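You operate a simulated robot arm through the tools that you are given. There is no shell and no other tool.

You are at the controls of a simulated robot arm. One attempt, no reset.

## Task
Find the union nut that leaks on the test manifold and tighten it.
Fine: start the leak tester, dab soap with the yellow brush till one foams, brush back in its pot, stop, open the vent lever, then turn that nut tight.

The check looks at the end state, three seconds after you hand in, the way a careful person would. Anything else that was tipped, shoved, dropped, spilled or broken makes it a failure.

## Robot
A 6-joint arm with a two-finger parallel gripper, fixed in place. Base frame: the origin is on the floor under the middle of its stand, x ahead of it, y to its left, z up; the work surface is at about z = 78. Readings come in cm, degrees, newtons and seconds.
It reaches about 134.7 cm from its shoulder. Its first joint turns from -166.0 to 166.0 degrees. Payload 3.91 kg.
The TCP is the grasp point between the finger pads, 3 cm short of the fingertips. In the tool frame z runs along the fingers and y along their closing line. The gripper opens to 11 cm. The fingers are 2 cm wide and 1 cm thick; the gripper's body (4.8 by 11.2 cm) begins 5.5 cm behind the TCP.
Orientation is told as [roll, pitch, yaw] about the base's x, y, z axes, in that order, counted from this pose: with the fingers straight down and closing along the base's y, the tool's x points along the base's -x, its y along +y and its z along -z.

## Interface
- The arm moves only by the tool play_rows. Its arguments are lists of equal length, an entry for each row: "offset": the shift along the tool's x, y, z in cm, a list of three; "turn": the turn, a rotation vector about the tool's x, y, z in rad, a list of three; "fingers": the opening, from 0 (shut) to 1 (fully open). In form: {"offset": [[x, y, z], ...], "turn": [[wx, wy, wz], ...], "fingers": [fingers, ...]}. A call has 1 to 20 rows; each row is the pose to reach, as a shift and turn from the pose commanded when the call began, along the tool's axes at that moment. A row lasts 0.2 s, in which the tool goes at most 5 cm and 8.6 degrees; a call with a longer step from one row to the next is refused whole, and so is a gripper value outside its range. A pose out of reach is approached as far as the arm can. The call stops where the force on the tool passes 40 N (or 10 N more than at its start, if that is more) or the arm is blocked; 0.2 s more then pass. Each finger travels about 10.8 cm/s and halts on what it meets, pressing with about 20 N; the grip force reading is that of the motor and also rises with nothing between the fingers. The clock runs only during rows and for 0.2 s after the last one: add rows that repeat a pose to give the fingers time. The reply holds the time, the measured pose of the TCP, the force on the tool along the base axes, the opening and the grip force, in the units named above and with some noise, with the torque about the TCP (base axes, N m) and any sound that the robot's microphone picked up.
- Cameras (640 x 400 px; columns grow to the right, rows downward): "scene" is fixed at [22.06, -65, 155.36]; the picture's right is [0.91, -0.40, 0.00], its down [-0.23, -0.52, -0.82] and it looks along [0.33, 0.75, -0.57] (base axes); focal length 342 px, centre (320, 200). "wrist" rides on the gripper at [7.2, 1.7, -10.3] in the tool frame; the picture's right is [-0.23, 0.97, 0.00], its down [-0.76, -0.18, -0.62] and it looks along [-0.61, -0.14, 0.78] (tool axes); focal length 222 px, centre (320, 200). There is no depth. A picture from a camera that has moved, and an enlarged one, comes with that camera's place and axes in the base frame and with its lens.
- capture(camera): a new picture of that camera. No time passes.
- zoom(camera, box): a new picture of the part [left, top, right, bottom] of that camera's present view, enlarged. No time passes.
- hand_in(): hands the job in; it is judged then, once.

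Nothing tells you positions but the pictures and the camera data. Unless the task says otherwise, let go and move clear before handing in.

The tools are called after "Call:" as name(argument=value, ...) on one line, values as JSON. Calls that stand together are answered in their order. play_rows: Moves the arm, as the interface text tells. Its arguments: {"type":"object","properties":{"offset":{"type":"array","items":{"type":"array","items":{"type":"number"}}},"turn":{"type":"array","items":{"type":"array","items":{"type":"number"}}},"fingers":{"type":"array","items":{"type":"number"}}},"required":["offset","turn","fingers"]} The other tools are called the same way: capture (camera) takes a picture; zoom (camera, box) takes an enlarged picture of a part of a camera's view; hand_in () hands the job in.

At the start:

```text
clock: 0.0
tool_pos: [56.81, 17.15, 120.0]
tcp_rot: [0.0, 0.2, 0.0]
ft_force: [0.5, 0.2, -0.1]
ft_torque: [-0.01, 0.01, -0.04]
width: 10.98
grip_force: 0.1
```

scene: 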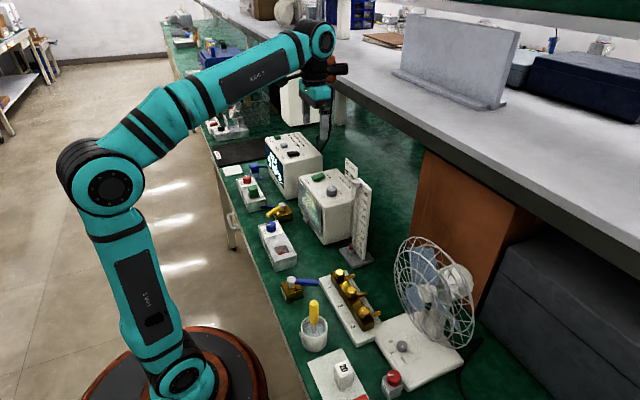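
wrist: 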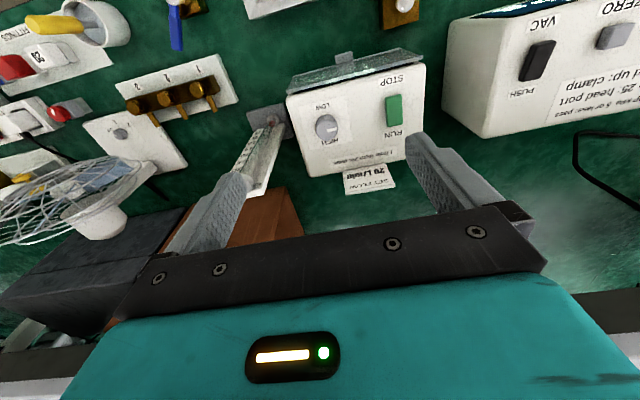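

I see a bench with several instruments: a manifold with three union nuts, a brush in a pot, boxes with switches, valves and a fan. I'll look closer before moving anything.

Call:
zoom(camera="scene", box=[270, 240, 430, 340])

Call:
zoom(camera="scene", box=[230, 120, 390, 220])

Call:
zoom(camera="scene", box=[290, 300, 450, 400])

Call:
zoom(camera="scene", box=[190, 170, 350, 270])

Call:
zoom(camera="wrist", box=[0, 0, 320, 200])

Call:
zoom(camera="wrist", box=[240, 0, 640, 250])

```text
4.00 times, centred on (350, 290) of scene
camera zoom: at [22.06, -65.0, 155.36], right [0.91, -0.4, 0.0], down [-0.23, -0.52, -0.82], along [0.33, 0.75, -0.57], focal length 1368 px, centre (200, -160)
```

zoom: 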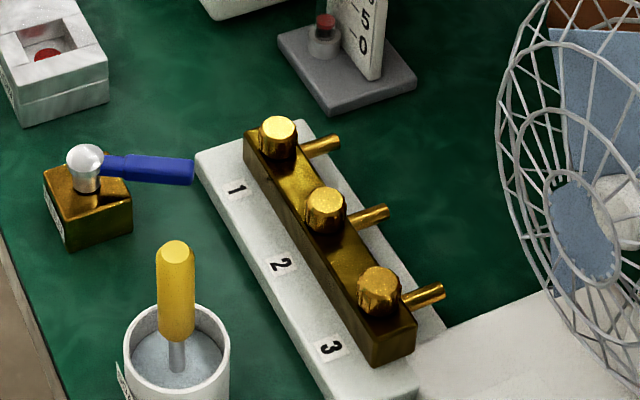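

```text
4.00 times, centred on (310, 170) of scene
camera zoom: at [22.06, -65.0, 155.36], right [0.91, -0.4, 0.0], down [-0.23, -0.52, -0.82], along [0.33, 0.75, -0.57], focal length 1368 px, centre (360, 320)
```

zoom: 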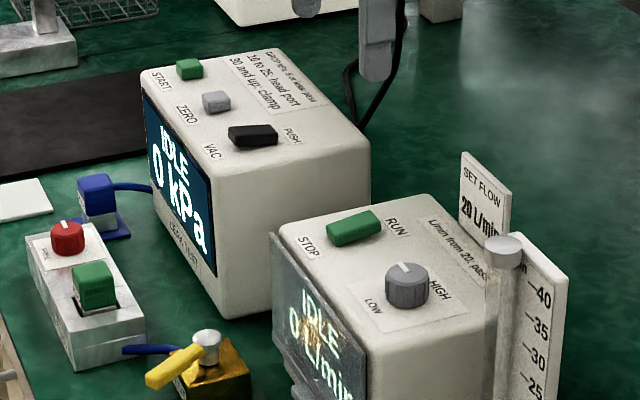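

```text
4.00 times, centred on (370, 350) of scene
camera zoom: at [22.06, -65.0, 155.36], right [0.91, -0.4, 0.0], down [-0.23, -0.52, -0.82], along [0.33, 0.75, -0.57], focal length 1368 px, centre (120, -400)
```

zoom: 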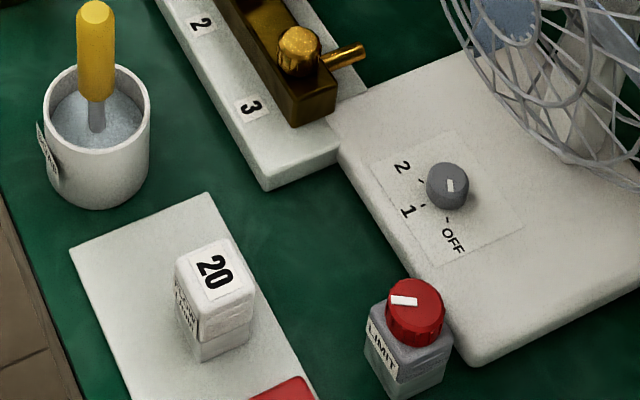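

```text
4.00 times, centred on (270, 220) of scene
camera zoom: at [22.06, -65.0, 155.36], right [0.91, -0.4, 0.0], down [-0.23, -0.52, -0.82], along [0.33, 0.75, -0.57], focal length 1368 px, centre (520, 120)
```

zoom: 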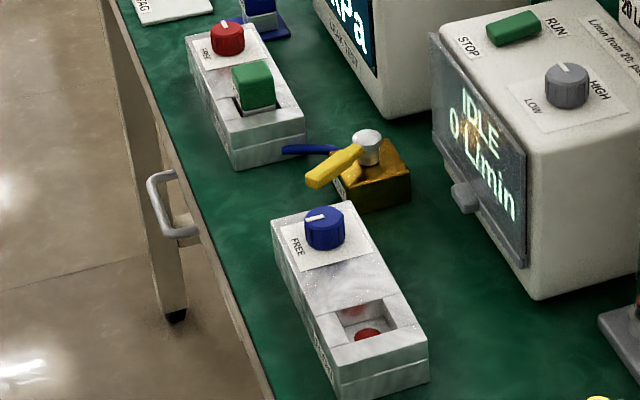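

```text
2.00 times, centred on (160, 100) of wrist
camera zoom: at [49.47, 18.93, 130.3], right [0.23, 0.97, 0.0], down [0.76, -0.18, 0.62], along [0.61, -0.14, -0.78], focal length 444 px, centre (640, 400)
```

zoom: 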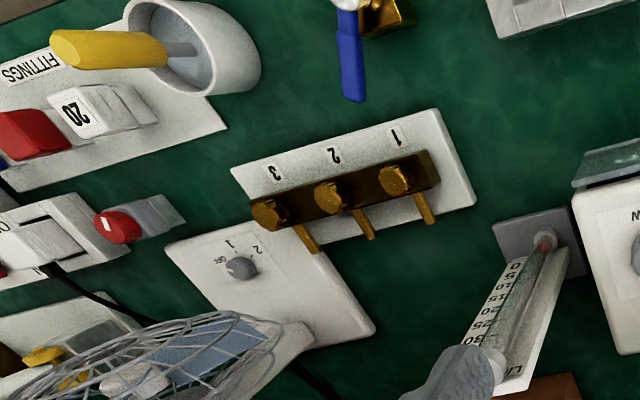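

```text
1.60 times, centred on (440, 125) of wrist
camera zoom: at [49.47, 18.93, 130.3], right [0.23, 0.97, 0.0], down [0.76, -0.18, 0.62], along [0.61, -0.14, -0.78], focal length 355 px, centre (128, 320)
```

zoom: 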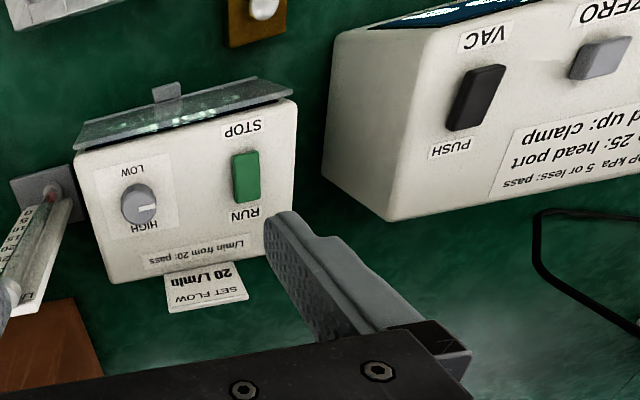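

The manifold sits near x≈54, y≈-6..-20, and the kPa box with a START button looks like the tester. I'll move the wrist camera over the bench to read the labels.

Call:
play_rows(offset=[[2, -4, 0], [4, -8, 0], [6, -12, 0], [8, -16, 0], [10, -20, 0], [12, -24, 0], [14, -28, 0], [16, -32, 0], [18, -32, 0]], turn=[[0, 0, 0], [0, 0, 0], [0, 0, 0], [0, 0, 0], [0, 0, 0], [0, 0, 0], [0, 0, 0], [0, 0, 0], [0, 0, 0]], fingers=[1, 1, 1, 1, 1, 1, 1, 1, 1])

```text
clock: 2.0
tool_pos: [38.7, -14.75, 119.9]
tcp_rot: [0.0, 0.0, 0.2]
ft_force: [0.0, -0.7, -0.4]
ft_torque: [-0.02, -0.01, -0.02]
width: 10.99
grip_force: 0.0
```

Call:
capture(camera="wrist")

Call:
capture(camera="scene")

```text
taken
camera wrist: at [31.56, -13.11, 130.2], right [0.23, 0.97, 0.0], down [0.76, -0.18, 0.62], along [0.61, -0.14, -0.78], focal length 222 px, centre (320, 200)
```

wrist: 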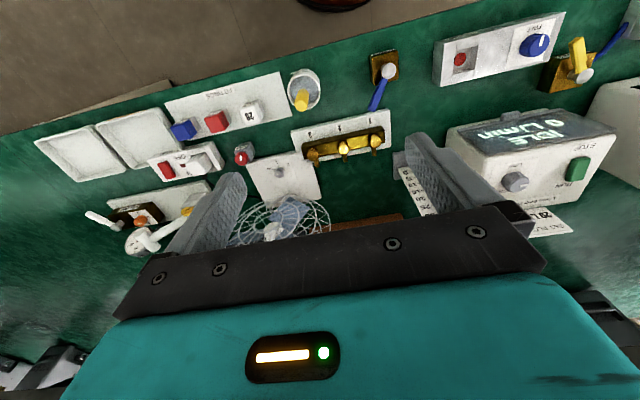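

```text
taken
```

scene: 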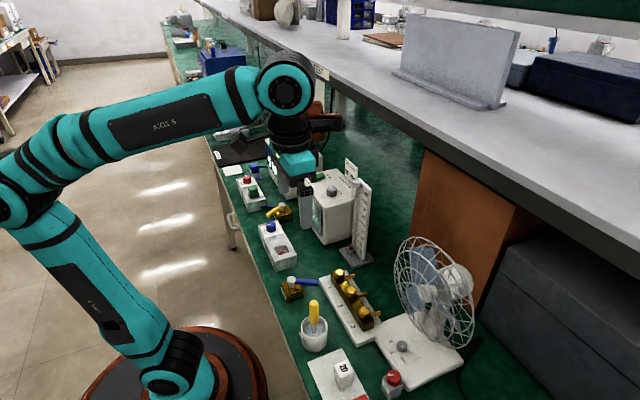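

Call:
zoom(camera="wrist", box=[20, 60, 260, 210])

Call:
zoom(camera="wrist", box=[80, 140, 240, 240])

Call:
zoom(camera="wrist", box=[260, 40, 420, 140])

Call:
zoom(camera="wrist", box=[280, 90, 420, 178])

Call:
zoom(camera="wrist", box=[420, 0, 640, 138])

Call:
zoom(camera="wrist", box=[400, 100, 640, 250])

```text
2.67 times, centred on (140, 135) of wrist
camera zoom: at [31.56, -13.11, 130.2], right [0.23, 0.97, 0.0], down [0.76, -0.18, 0.62], along [0.61, -0.14, -0.78], focal length 592 px, centre (800, 373)
```

zoom: 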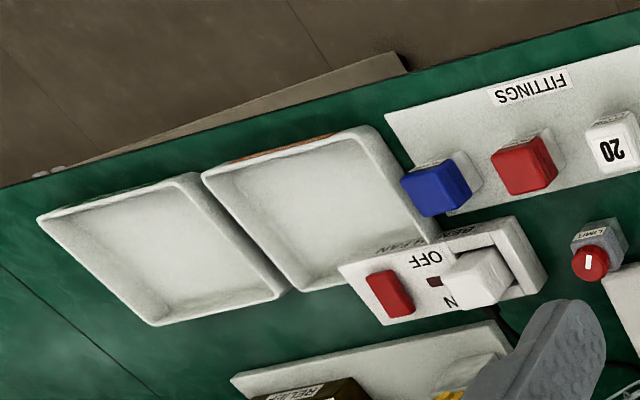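

```text
4.00 times, centred on (160, 190) of wrist
camera zoom: at [31.56, -13.11, 130.2], right [0.23, 0.97, 0.0], down [0.76, -0.18, 0.62], along [0.61, -0.14, -0.78], focal length 888 px, centre (960, 240)
```

zoom: 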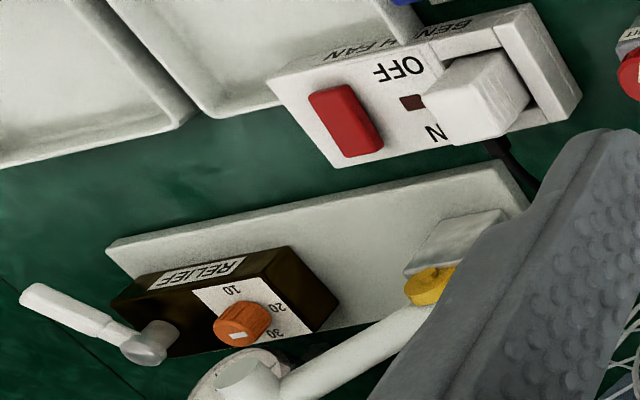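

```text
4.00 times, centred on (340, 90) of wrist
camera zoom: at [31.56, -13.11, 130.2], right [0.23, 0.97, 0.0], down [0.76, -0.18, 0.62], along [0.61, -0.14, -0.78], focal length 888 px, centre (240, 640)
```

zoom: 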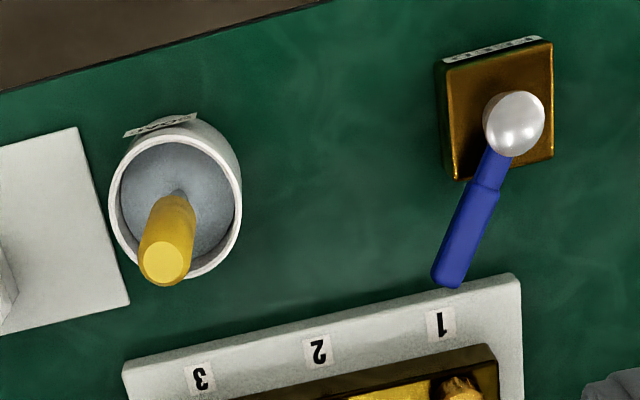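

```text
4.55 times, centred on (350, 134) of wrist
camera zoom: at [31.56, -13.11, 130.2], right [0.23, 0.97, 0.0], down [0.76, -0.18, 0.62], along [0.61, -0.14, -0.78], focal length 1010 px, centre (184, 500)
```

zoom: 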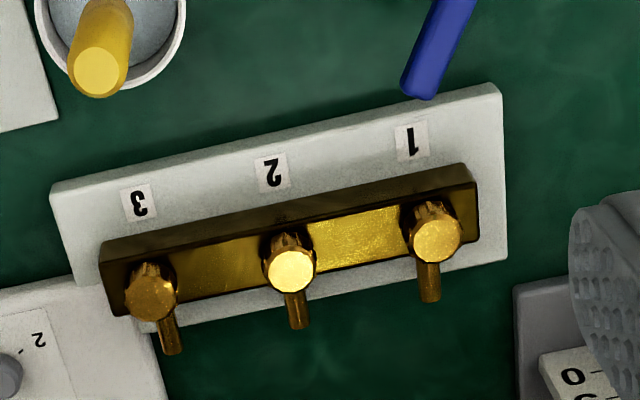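

```text
2.90 times, centred on (530, 69) of wrist
camera zoom: at [31.56, -13.11, 130.2], right [0.23, 0.97, 0.0], down [0.76, -0.18, 0.62], along [0.61, -0.14, -0.78], focal length 644 px, centre (-289, 580)
```

zoom: 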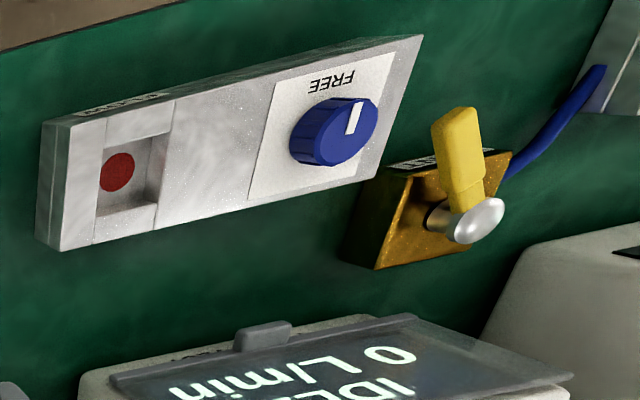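

```text
2.67 times, centred on (520, 175) of wrist
camera zoom: at [31.56, -13.11, 130.2], right [0.23, 0.97, 0.0], down [0.76, -0.18, 0.62], along [0.61, -0.14, -0.78], focal length 592 px, centre (-213, 267)
```

zoom: 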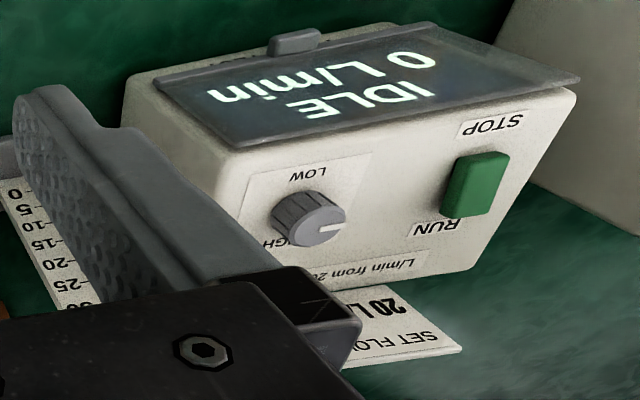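

Call:
zoom(camera="scene", box=[200, 120, 300, 182])

Call:
zoom(camera="scene", box=[270, 180, 370, 242])

Call:
zoom(camera="scene", box=[240, 200, 310, 244])

Call:
zoom(camera="scene", box=[270, 262, 340, 306])

Call:
zoom(camera="scene", box=[320, 262, 400, 312])

```text
6.40 times, centred on (250, 151) of scene
camera zoom: at [22.06, -65.0, 155.36], right [0.91, -0.4, 0.0], down [-0.23, -0.52, -0.82], along [0.33, 0.75, -0.57], focal length 2189 px, centre (768, 514)
```

zoom: 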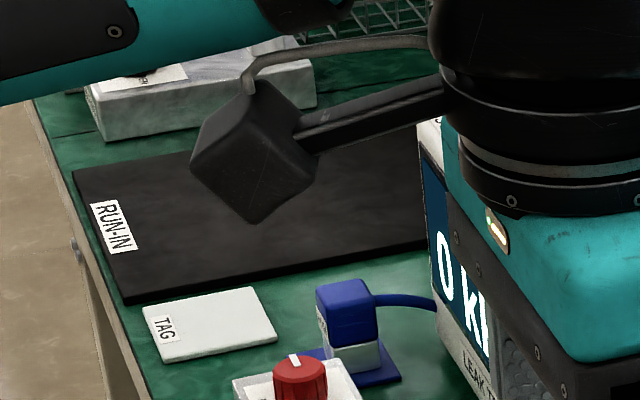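

```text
6.40 times, centred on (320, 211) of scene
camera zoom: at [22.06, -65.0, 155.36], right [0.91, -0.4, 0.0], down [-0.23, -0.52, -0.82], along [0.33, 0.75, -0.57], focal length 2189 px, centre (320, 130)
```

zoom: 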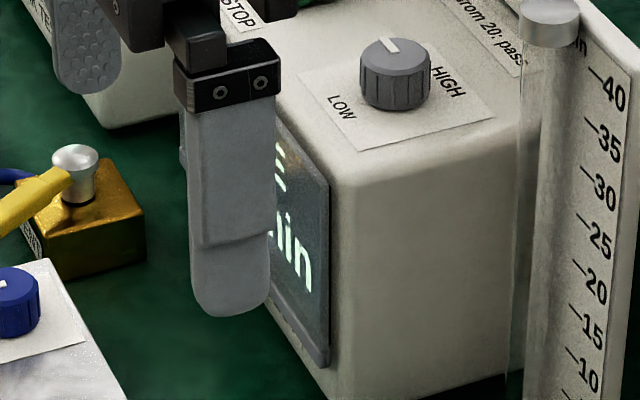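

```text
9.09 times, centred on (275, 222) of scene
camera zoom: at [22.06, -65.0, 155.36], right [0.91, -0.4, 0.0], down [-0.23, -0.52, -0.82], along [0.33, 0.75, -0.57], focal length 3109 px, centre (729, 0)
```

zoom: 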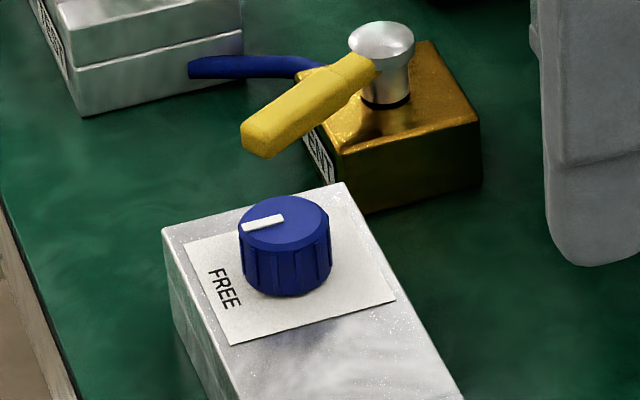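

```text
9.09 times, centred on (305, 284) of scene
camera zoom: at [22.06, -65.0, 155.36], right [0.91, -0.4, 0.0], down [-0.23, -0.52, -0.82], along [0.33, 0.75, -0.57], focal length 3109 px, centre (456, -564)
```

zoom: 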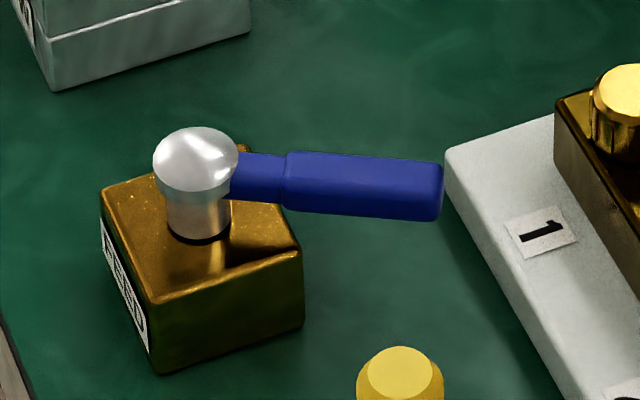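

```text
8.00 times, centred on (360, 287) of scene
camera zoom: at [22.06, -65.0, 155.36], right [0.91, -0.4, 0.0], down [-0.23, -0.52, -0.82], along [0.33, 0.75, -0.57], focal length 2736 px, centre (0, -496)
```

zoom: 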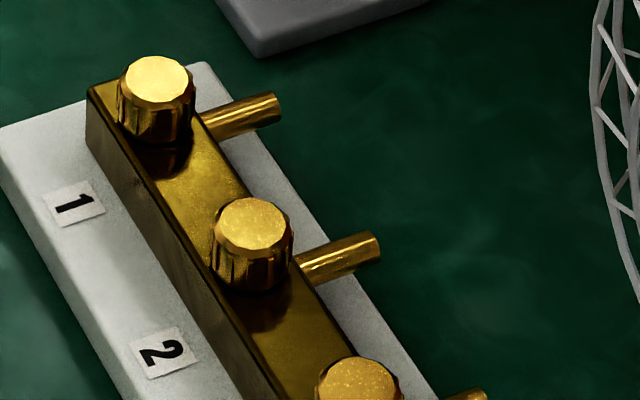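

The kPa box carries a "LEAK TEST" label. There are two valves: one with a blue lever near (41,-3) and one with a yellow lever near (49,31). I'll back up and tilt the camera to read the front labels.

Call:
play_rows(offset=[[2, 2, 1.5], [4, 4, 3], [6, 6, 4.5], [8, 8, 6], [9, 10, 7.5], [10, 11.5, 9], [10.7, 11.75, 10], [10.7, 11.75, 12]], turn=[[0, 0, 0], [0, -0.1, 0], [0, -0.2, 0], [0, -0.3, 0], [0, -0.4, 0], [0, -0.4, 0], [0, -0.4, 0], [0, -0.4, 0]], fingers=[1, 1, 1, 1, 1, 1, 1, 1])

Call:
capture(camera="wrist")

Call:
capture(camera="scene")

```text
clock: 3.8
tool_pos: [28.01, -2.98, 108.06]
tcp_rot: [0.0, -23.0, 0.0]
ft_force: [1.3, 0.0, -0.3]
ft_torque: [-0.04, -0.03, 0.02]
width: 11.03
grip_force: 0.0
```

```text
taken
camera wrist: at [17.26, -1.34, 114.68], right [0.21, 0.97, 0.09], down [0.46, -0.18, 0.87], along [0.86, -0.14, -0.48], focal length 222 px, centre (320, 200)
```

wrist: 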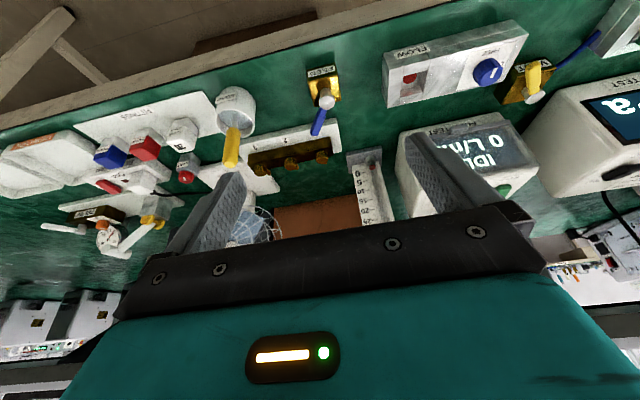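

```text
taken
```

scene: 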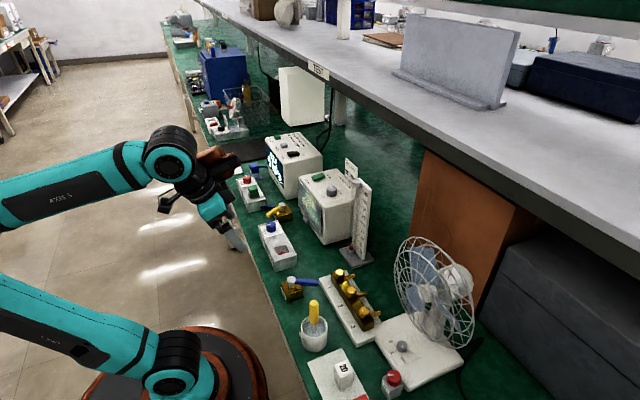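

Call:
zoom(camera="wrist", box=[280, 50, 380, 112])

Call:
zoom(camera="wrist", box=[380, 20, 540, 120])

Call:
zoom(camera="wrist", box=[480, 20, 640, 120])

Call:
zoom(camera="wrist", box=[400, 80, 640, 230])

Call:
zoom(camera="wrist", box=[180, 70, 340, 170])

Call:
zoom(camera="wrist", box=[30, 130, 190, 230])

```text
6.40 times, centred on (330, 81) of wrist
camera zoom: at [17.26, -1.34, 114.68], right [0.21, 0.97, 0.09], down [0.46, -0.18, 0.87], along [0.86, -0.14, -0.48], focal length 1422 px, centre (256, 962)
```

zoom: 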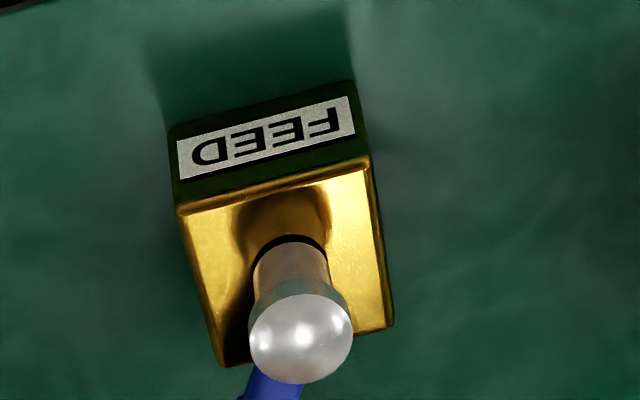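

```text
4.00 times, centred on (460, 70) of wrist
camera zoom: at [17.26, -1.34, 114.68], right [0.21, 0.97, 0.09], down [0.46, -0.18, 0.87], along [0.86, -0.14, -0.48], focal length 888 px, centre (-240, 720)
```

zoom: 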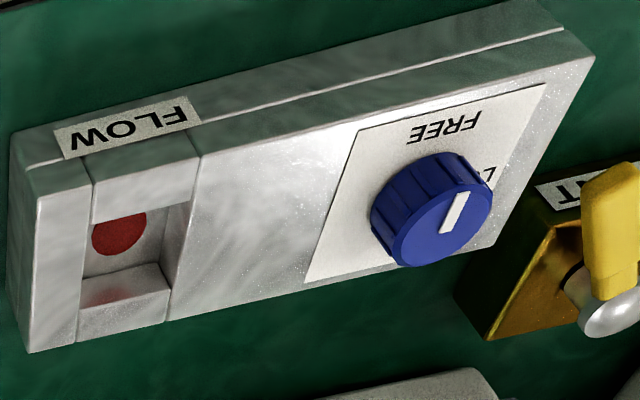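

```text
4.00 times, centred on (560, 70) of wrist
camera zoom: at [17.26, -1.34, 114.68], right [0.21, 0.97, 0.09], down [0.46, -0.18, 0.87], along [0.86, -0.14, -0.48], focal length 888 px, centre (-640, 720)
```

zoom: 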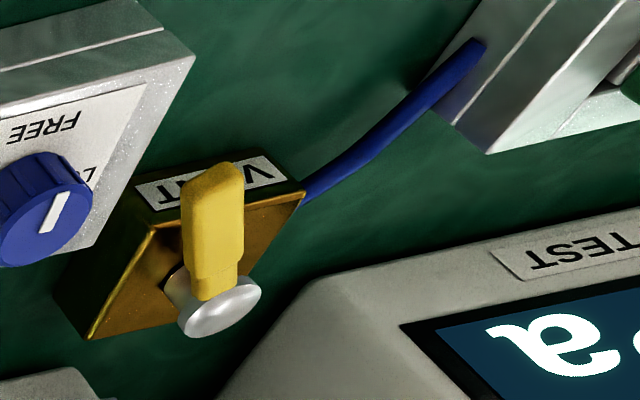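

```text
2.67 times, centred on (520, 155) of wrist
camera zoom: at [17.26, -1.34, 114.68], right [0.21, 0.97, 0.09], down [0.46, -0.18, 0.87], along [0.86, -0.14, -0.48], focal length 592 px, centre (-213, 320)
```

zoom: 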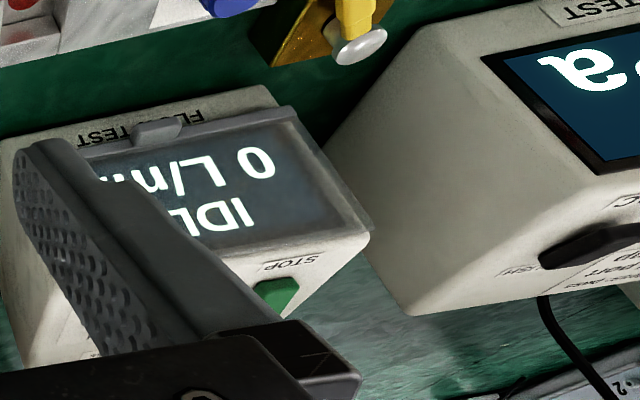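

```text
4.00 times, centred on (260, 120) of wrist
camera zoom: at [17.26, -1.34, 114.68], right [0.21, 0.97, 0.09], down [0.46, -0.18, 0.87], along [0.86, -0.14, -0.48], focal length 888 px, centre (560, 520)
```

zoom: 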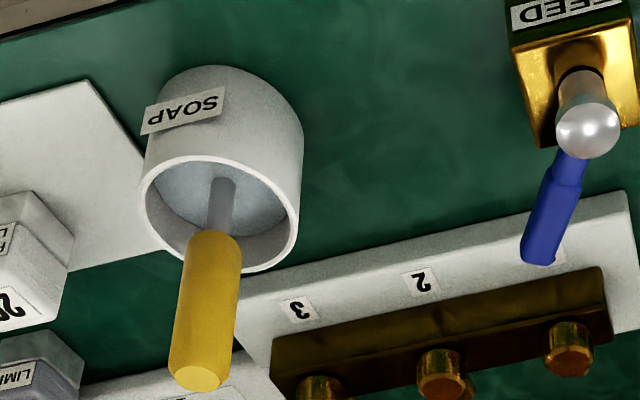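

```text
4.00 times, centred on (110, 180) of wrist
camera zoom: at [17.26, -1.34, 114.68], right [0.21, 0.97, 0.09], down [0.46, -0.18, 0.87], along [0.86, -0.14, -0.48], focal length 888 px, centre (1160, 280)
```

zoom: 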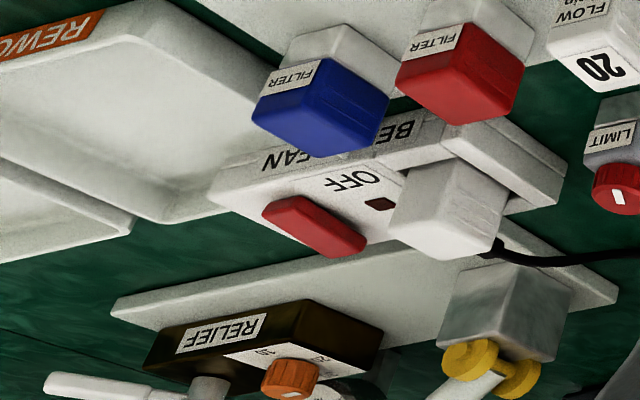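

The block with the yellow lever is labelled VENT and the one with the blue lever FEED. The pot is SOAP. Next I'll move the camera over the LEAK TEST box at about (60,55) to see its controls.

Call:
play_rows(offset=[[-1.6, 4, -1], [-3.2, 8, -2], [-4.8, 12, -3], [-6.4, 16, -3], [-8, 20, -3], [-9.6, 24, -3], [-11.2, 28, -3], [-12.8, 32, -3], [-14.4, 36, -3], [-16, 40, -3], [-17.6, 44, -3], [-19.2, 48, -2], [-21, 52, -1.5], [-22.6, 56, -1], [-24.1, 60, -0.6]], turn=[[0, 0, 0], [0, 0.05, 0], [0, 0.1, 0], [0, 0.15, 0], [0, 0.2, 0], [0, 0.25, 0], [0, 0.3, 0], [0, 0.35, 0], [0, 0.4, 0], [0, 0.4, 0], [0, 0.4, 0], [0, 0.4, 0], [0, 0.4, 0], [0, 0.4, 0], [0, 0.4, 0]], fingers=[1, 1, 1, 1, 1, 1, 1, 1, 1, 1, 1, 1, 1, 1, 1])

Call:
capture(camera="wrist")

Call:
capture(camera="scene")

```text
clock: 7.0
tool_pos: [49.88, 56.88, 117.74]
tcp_rot: [0.1, -0.1, 0.0]
ft_force: [-0.8, -0.7, 1.4]
ft_torque: [0.05, -0.04, 0.01]
width: 10.99
grip_force: 0.1
```

```text
taken
camera wrist: at [42.73, 58.55, 128.12], right [0.23, 0.97, 0.0], down [0.76, -0.18, 0.62], along [0.61, -0.14, -0.78], focal length 222 px, centre (320, 200)
```

wrist: 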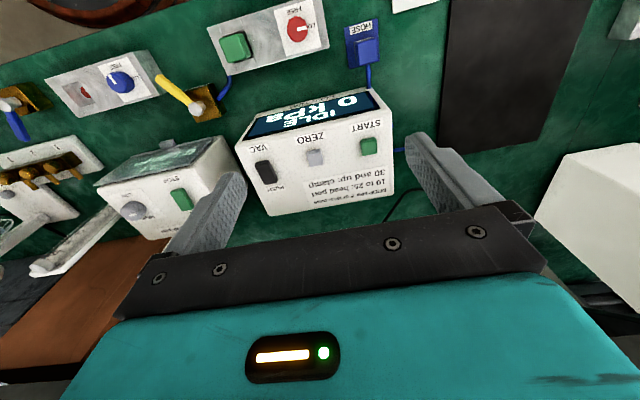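

```text
taken
```

scene: 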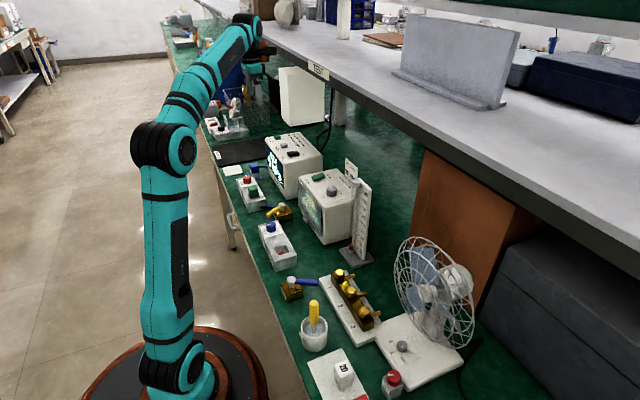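

Call:
zoom(camera="wrist", box=[230, 85, 410, 198])

Call:
zoom(camera="wrist", box=[200, 0, 400, 125])

Call:
zoom(camera="wrist", box=[0, 50, 240, 200])

Call:
zoom(camera="scene", box=[190, 90, 290, 152])

Call:
zoom(camera="scene", box=[230, 125, 330, 187])

```text
3.54 times, centred on (320, 142) of wrist
camera zoom: at [42.73, 58.55, 128.12], right [0.23, 0.97, 0.0], down [0.76, -0.18, 0.62], along [0.61, -0.14, -0.78], focal length 786 px, centre (320, 407)
```

zoom: 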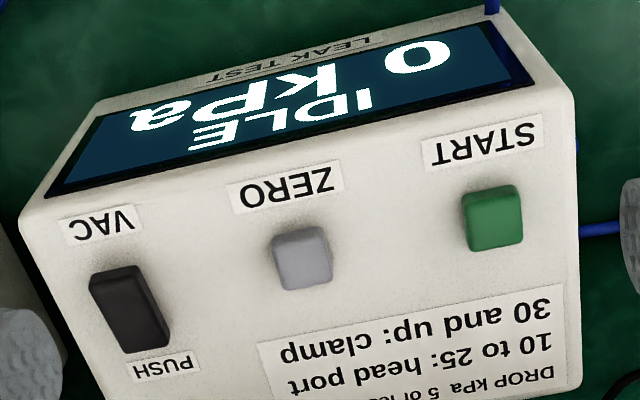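

```text
3.20 times, centred on (300, 62) of wrist
camera zoom: at [42.73, 58.55, 128.12], right [0.23, 0.97, 0.0], down [0.76, -0.18, 0.62], along [0.61, -0.14, -0.78], focal length 711 px, centre (384, 640)
```

zoom: 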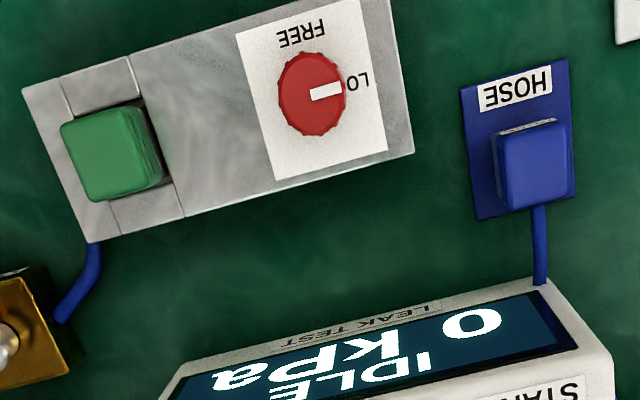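

```text
2.67 times, centred on (120, 125) of wrist
camera zoom: at [42.73, 58.55, 128.12], right [0.23, 0.97, 0.0], down [0.76, -0.18, 0.62], along [0.61, -0.14, -0.78], focal length 592 px, centre (853, 400)
```

zoom: 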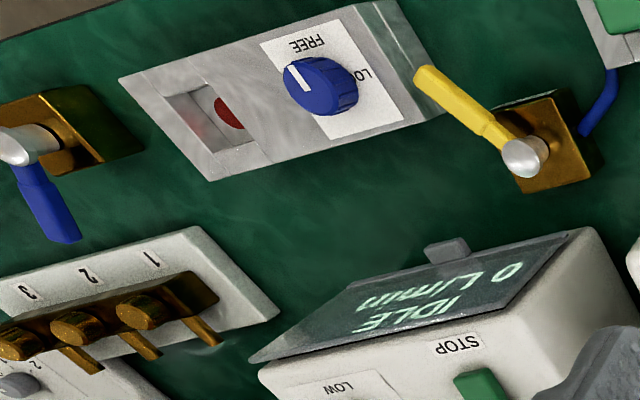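

```text
6.40 times, centred on (240, 121) of scene
camera zoom: at [22.06, -65.0, 155.36], right [0.91, -0.4, 0.0], down [-0.23, -0.52, -0.82], along [0.33, 0.75, -0.57], focal length 2189 px, centre (832, 706)
```

zoom: 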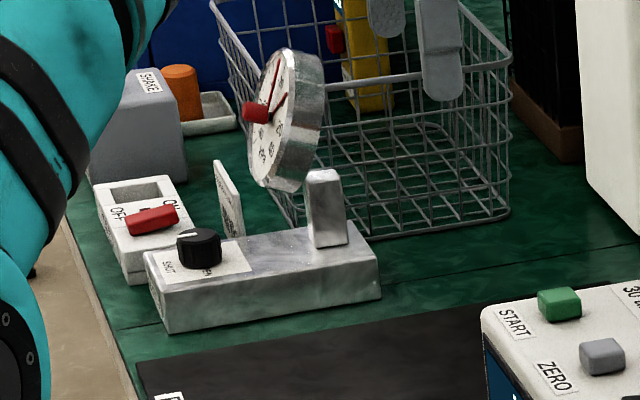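

```text
6.40 times, centred on (280, 156) of scene
camera zoom: at [22.06, -65.0, 155.36], right [0.91, -0.4, 0.0], down [-0.23, -0.52, -0.82], along [0.33, 0.75, -0.57], focal length 2189 px, centre (576, 482)
```

zoom: 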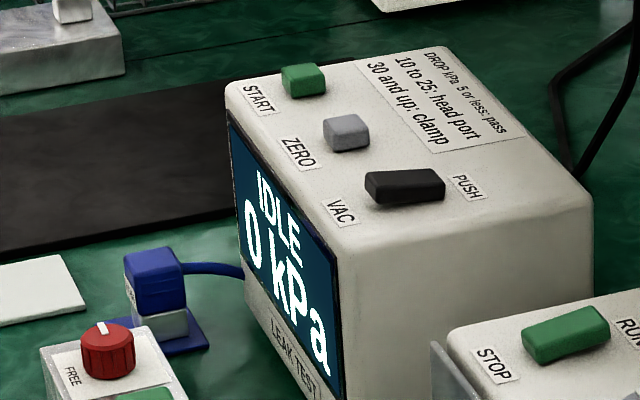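

The LEAK TEST box has a green START button near (59.2, 62.7), with its top at z≈95.5. I'll close the fingers and come down over START, stopping just above it.

Call:
play_rows(offset=[[-2.3, 1.5, 3], [-4.6, 3, 6], [-7, 4.4, 9], [-9.3, 5.8, 12], [-9.3, 5.8, 15], [-9.3, 5.8, 16.5]], turn=[[0, 0, 0], [0, 0, 0], [0, 0, 0], [0, 0, 0], [0, 0, 0], [0, 0, 0]], fingers=[0.5, 0, 0, 0, 0, 0])

Call:
capture(camera="wrist")

Call:
zoom(camera="scene", box=[230, 100, 330, 162])

```text
clock: 8.4
tool_pos: [59.29, 62.86, 101.27]
tcp_rot: [0.1, 0.0, 0.0]
ft_force: [-0.1, 0.5, -0.9]
ft_torque: [0.03, -0.03, 0.0]
width: 0.01
grip_force: 20.3
```

```text
taken
camera wrist: at [52.04, 64.55, 111.66], right [0.23, 0.97, 0.0], down [0.76, -0.18, 0.62], along [0.61, -0.14, -0.78], focal length 222 px, centre (320, 200)
```

wrist: 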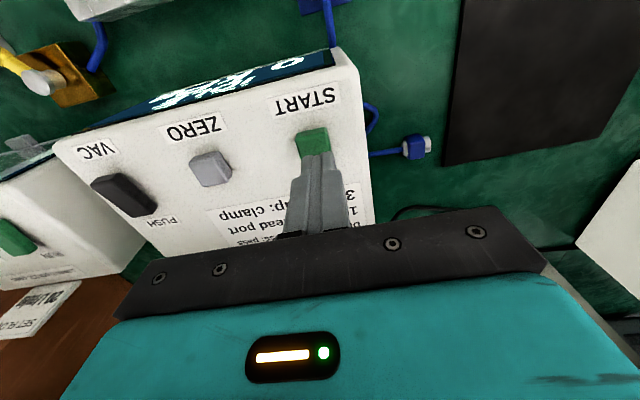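

```text
6.40 times, centred on (280, 131) of scene
camera zoom: at [22.06, -65.0, 155.36], right [0.91, -0.4, 0.0], down [-0.23, -0.52, -0.82], along [0.33, 0.75, -0.57], focal length 2189 px, centre (576, 642)
```

zoom: 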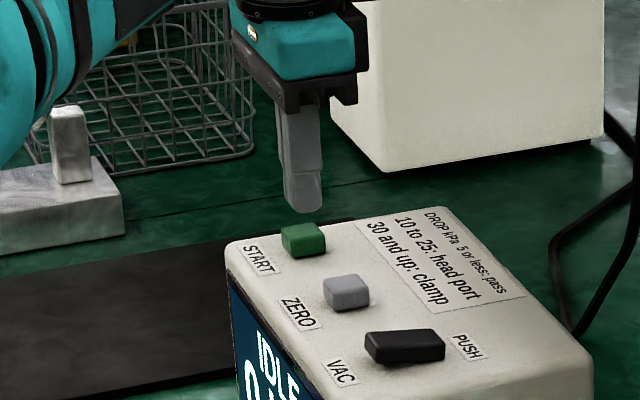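

The closed fingertips hover about 3 cm above START. I'll press it gently and lift off.

Call:
play_rows(offset=[[0.2, -0.2, 1.5], [0.2, -0.2, 2.4], [0.2, -0.2, 2.9], [0.2, -0.2, 3.2], [0.2, -0.2, 3.5], [0.2, -0.2, 2.4], [0.2, -0.2, 0], [0.2, -0.2, -1]], turn=[[0, 0, 0], [0, 0, 0], [0, 0, 0], [0, 0, 0], [0, 0, 0], [0, 0, 0], [0, 0, 0], [0, 0, 0]], fingers=[0, 0, 0, 0, 0, 0, 0, 0])

Call:
zoom(camera="scene", box=[230, 100, 330, 200])

Call:
capture(camera="wrist")

```text
clock: 9.4
tool_pos: [58.95, 62.55, 99.16]
tcp_rot: [0.5, -0.5, 0.1]
ft_force: [1.7, 1.5, 21.7]
ft_torque: [0.11, -0.06, 0.0]
width: 0.0
grip_force: 20.0
heard: click
stopped in row 4: the force on the tool passed its limit at 42 N (the readings are from after the stop); the commanded pose is now the measured one
```

```text
4.00 times, centred on (280, 150) of scene
camera zoom: at [22.06, -65.0, 155.36], right [0.91, -0.4, 0.0], down [-0.23, -0.52, -0.82], along [0.33, 0.75, -0.57], focal length 1368 px, centre (480, 400)
```

zoom: 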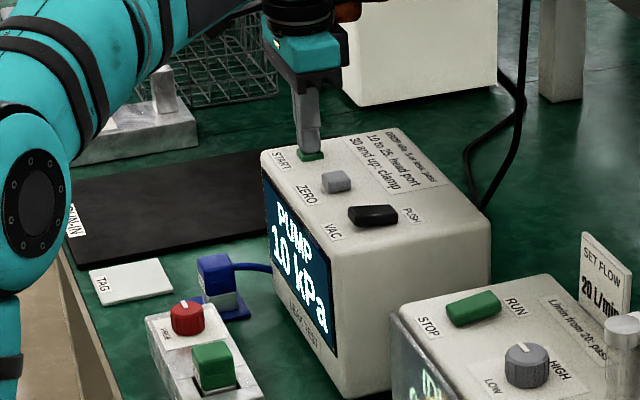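

```text
taken
camera wrist: at [51.61, 64.09, 109.46], right [0.23, 0.97, 0.01], down [0.76, -0.18, 0.63], along [0.61, -0.13, -0.78], focal length 222 px, centre (320, 200)
```

wrist: 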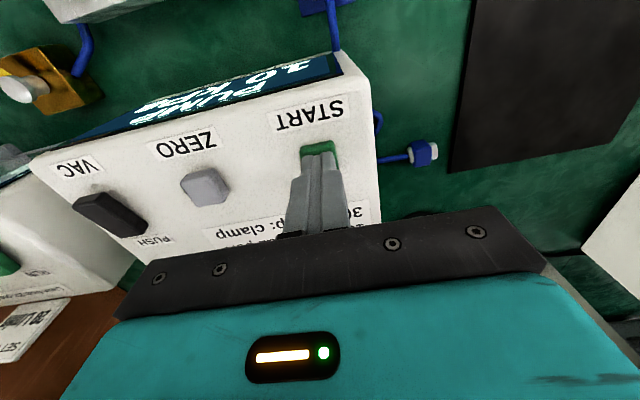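

START clicked and the display reads PUMP 10 kPa. I'll lift off and watch the tester.

Call:
play_rows(offset=[[0, 0, -2], [0, 0, -5], [0, 0, -9], [0, 0, -13], [0, 0, -17]], turn=[[0, 0, 0], [0, 0, 0], [0, 0, 0], [-0.009, 0.009, 0], [-0.009, 0.009, 0]], fingers=[0, 0, 0, 0, 0])

Call:
zoom(camera="scene", box=[230, 100, 390, 200])

Call:
capture(camera="wrist")

```text
clock: 10.6
tool_pos: [59.07, 62.53, 115.66]
tcp_rot: [0.7, 0.3, 0.2]
ft_force: [-1.1, 0.2, 0.1]
ft_torque: [-0.01, -0.03, -0.02]
width: 0.0
grip_force: 19.9
```

```text
4.00 times, centred on (310, 150) of scene
camera zoom: at [22.06, -65.0, 155.36], right [0.91, -0.4, 0.0], down [-0.23, -0.52, -0.82], along [0.33, 0.75, -0.57], focal length 1368 px, centre (360, 400)
```

zoom: 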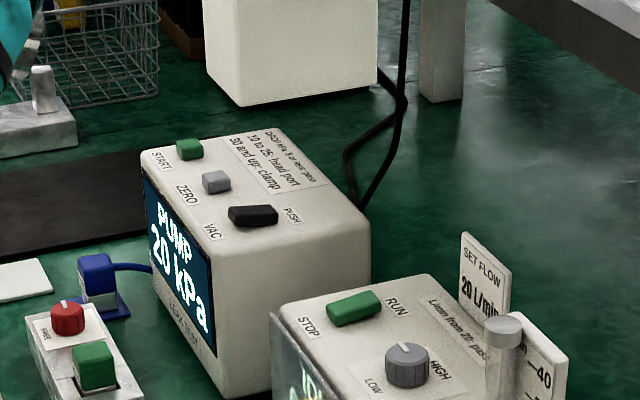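

```text
taken
camera wrist: at [51.87, 64.19, 126.1], right [0.23, 0.97, 0.01], down [0.77, -0.18, 0.62], along [0.6, -0.13, -0.79], focal length 222 px, centre (320, 200)
```

wrist: 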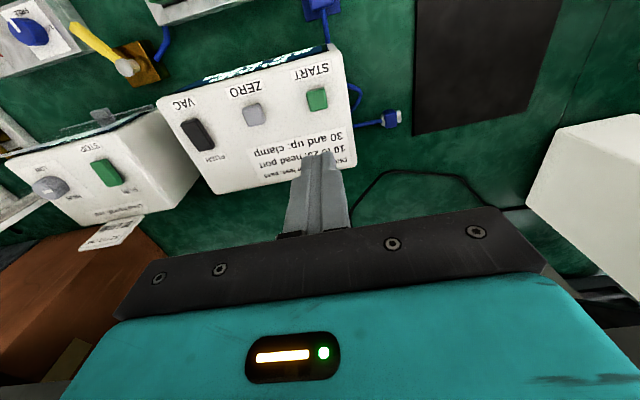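

The tester shows PUMP 20 kPa and climbing, so it is running. Now to the brush, whose handle I place at about (41, -18.3) with its top at z≈92. I'll fly over at safe height and open the fingers.

Call:
play_rows(offset=[[1, -4.5, 0], [2, -9, 0], [3, -13.5, 0], [4, -18, 0], [5, -22.5, 0], [6, -27, 0], [7, -31.5, 0], [8, -36, 0], [9, -40.5, 0], [10, -45, 0], [11, -49.5, 0], [12, -54, 0], [13, -58.5, 0], [14, -63, 0], [16, -67, 0], [18, -71, 0], [20, -75, 0], [22, -79, 0], [22, -79, 0]], turn=[[0.012, -0.005, 0.003], [0.012, -0.005, 0.003], [0.012, -0.005, 0.003], [0.012, -0.005, 0.003], [0.012, -0.005, 0.003], [0.012, -0.005, 0.003], [0.012, -0.005, 0.003], [0.012, -0.005, 0.003], [0.012, -0.005, 0.003], [0.012, -0.005, 0.003], [0.012, -0.005, 0.003], [0.012, -0.005, 0.003], [0.012, -0.005, 0.003], [0.012, -0.005, 0.003], [0.012, -0.005, 0.003], [0.012, -0.005, 0.003], [0.012, -0.005, 0.003], [0.012, -0.005, 0.003], [0.012, -0.005, 0.003]], fingers=[0, 0, 0, 0, 0, 0, 0, 0, 0, 0, 0, 0, 0, 0.2, 0.4, 0.5, 0.6, 0.6, 0.6])

Call:
capture(camera="wrist")

Call:
capture(camera="scene")

Call:
zoom(camera="scene", box=[230, 100, 390, 200])

```text
clock: 14.6
tool_pos: [37.17, -16.51, 114.84]
tcp_rot: [0.2, -0.1, 0.0]
ft_force: [-0.8, 0.1, 0.0]
ft_torque: [0.01, -0.01, 0.04]
width: 6.6
grip_force: 0.0
```

```text
taken
camera wrist: at [29.96, -14.84, 125.1], right [0.23, 0.97, 0.0], down [0.76, -0.18, 0.62], along [0.61, -0.14, -0.78], focal length 222 px, centre (320, 200)
```

wrist: 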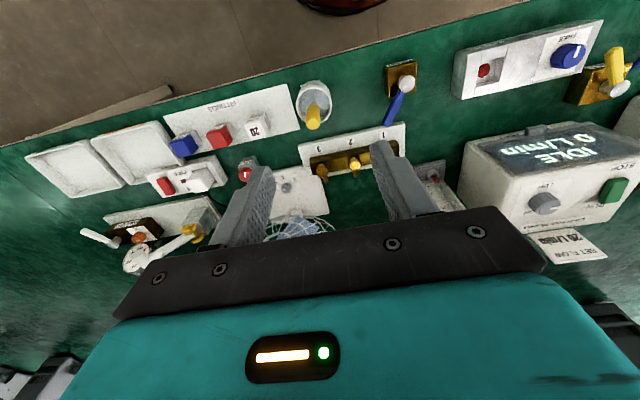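

```text
taken
```

scene: 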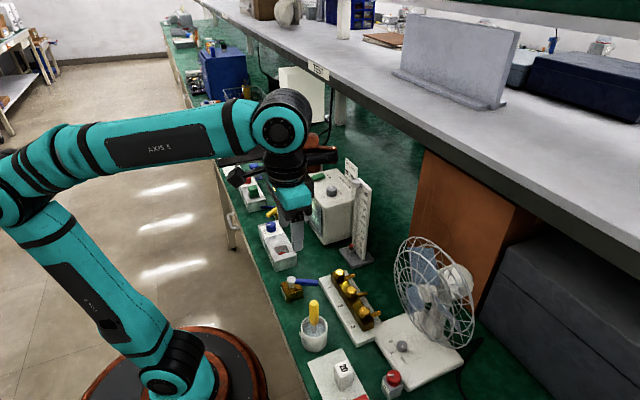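

```text
4.00 times, centred on (310, 150) of scene
camera zoom: at [22.06, -65.0, 155.36], right [0.91, -0.4, 0.0], down [-0.23, -0.52, -0.82], along [0.33, 0.75, -0.57], focal length 1368 px, centre (360, 400)
```

zoom: 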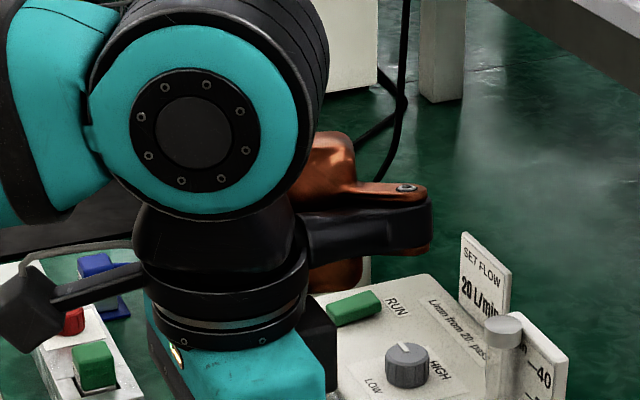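

Call:
zoom(camera="wrist", box=[270, 60, 430, 160])

Call:
zoom(camera="wrist", box=[280, 70, 360, 120])

Call:
zoom(camera="scene", box=[290, 285, 354, 365])

```text
4.00 times, centred on (350, 110) of wrist
camera zoom: at [29.96, -14.84, 125.1], right [0.23, 0.97, 0.0], down [0.76, -0.18, 0.62], along [0.61, -0.14, -0.78], focal length 888 px, centre (200, 560)
```

zoom: 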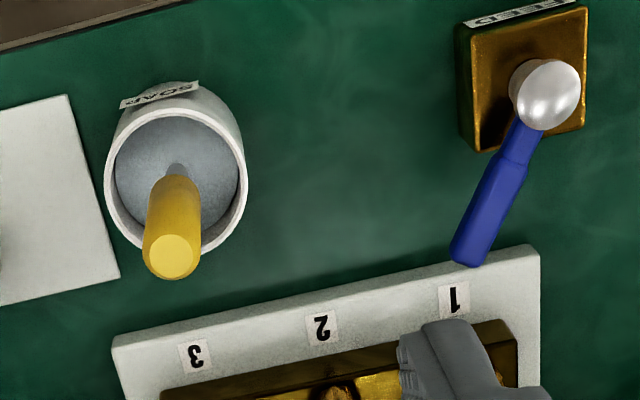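

```text
8.00 times, centred on (320, 95) of wrist
camera zoom: at [29.96, -14.84, 125.1], right [0.23, 0.97, 0.0], down [0.76, -0.18, 0.62], along [0.61, -0.14, -0.78], focal length 1777 px, centre (320, 1040)
```

zoom: 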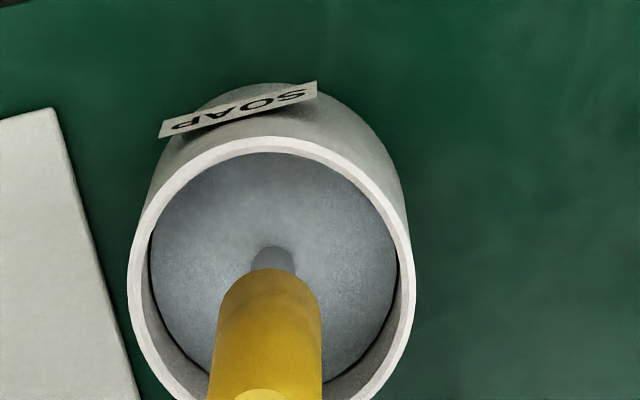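

```text
5.00 times, centred on (322, 325) of scene
camera zoom: at [22.06, -65.0, 155.36], right [0.91, -0.4, 0.0], down [-0.23, -0.52, -0.82], along [0.33, 0.75, -0.57], focal length 1710 px, centre (310, -425)
```

zoom: 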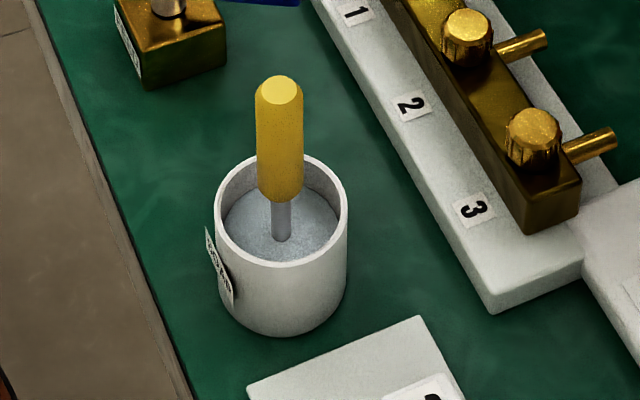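

The brush stands upright at (41.2, -18.45), with its handle from z≈84 to z≈92 and about 2.1 cm thick. I'll align above it with the fingers at 6.6 cm, stop just over the handle and check.

Call:
play_rows(offset=[[-2, -1, 3], [-4.03, -1.94, 6], [-4.03, -1.94, 10], [-4.03, -1.94, 14], [-4.03, -1.94, 17], [-4.03, -1.94, 17.5]], turn=[[0, 0, 0], [0, 0, 0], [0, 0, 0], [0, 0, 0], [0, 0, 0], [0, 0, 0]], fingers=[0.6, 0.6, 0.6, 0.6, 0.6, 0.6])

Call:
capture(camera="wrist")

Call:
zoom(camera="scene", box=[260, 240, 420, 340])

Call:
zoom(camera="scene", box=[230, 100, 390, 200])

```text
clock: 16.0
tool_pos: [41.07, -18.19, 97.2]
tcp_rot: [0.1, 0.0, -0.1]
ft_force: [-0.2, -0.5, 0.0]
ft_torque: [-0.01, 0.01, -0.02]
width: 6.59
grip_force: 0.0
```

```text
taken
camera wrist: at [33.89, -16.6, 107.54], right [0.23, 0.97, 0.0], down [0.76, -0.18, 0.62], along [0.61, -0.14, -0.78], focal length 222 px, centre (320, 200)
```

wrist: 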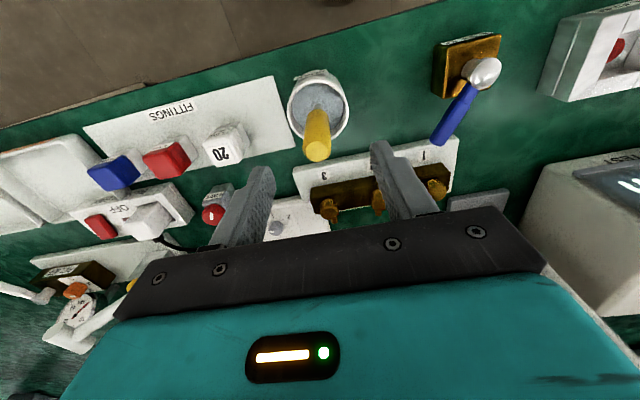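

```text
4.00 times, centred on (340, 290) of scene
camera zoom: at [22.06, -65.0, 155.36], right [0.91, -0.4, 0.0], down [-0.23, -0.52, -0.82], along [0.33, 0.75, -0.57], focal length 1368 px, centre (240, -160)
```

zoom: 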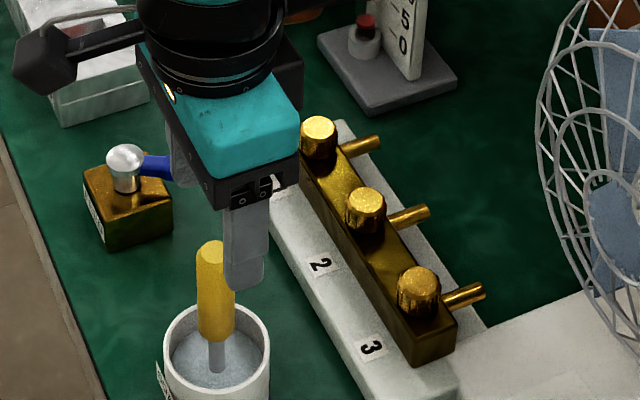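

```text
4.00 times, centred on (310, 150) of scene
camera zoom: at [22.06, -65.0, 155.36], right [0.91, -0.4, 0.0], down [-0.23, -0.52, -0.82], along [0.33, 0.75, -0.57], focal length 1368 px, centre (360, 400)
```

zoom: 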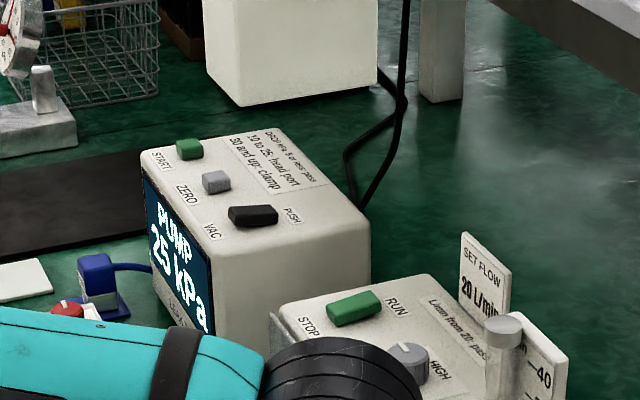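

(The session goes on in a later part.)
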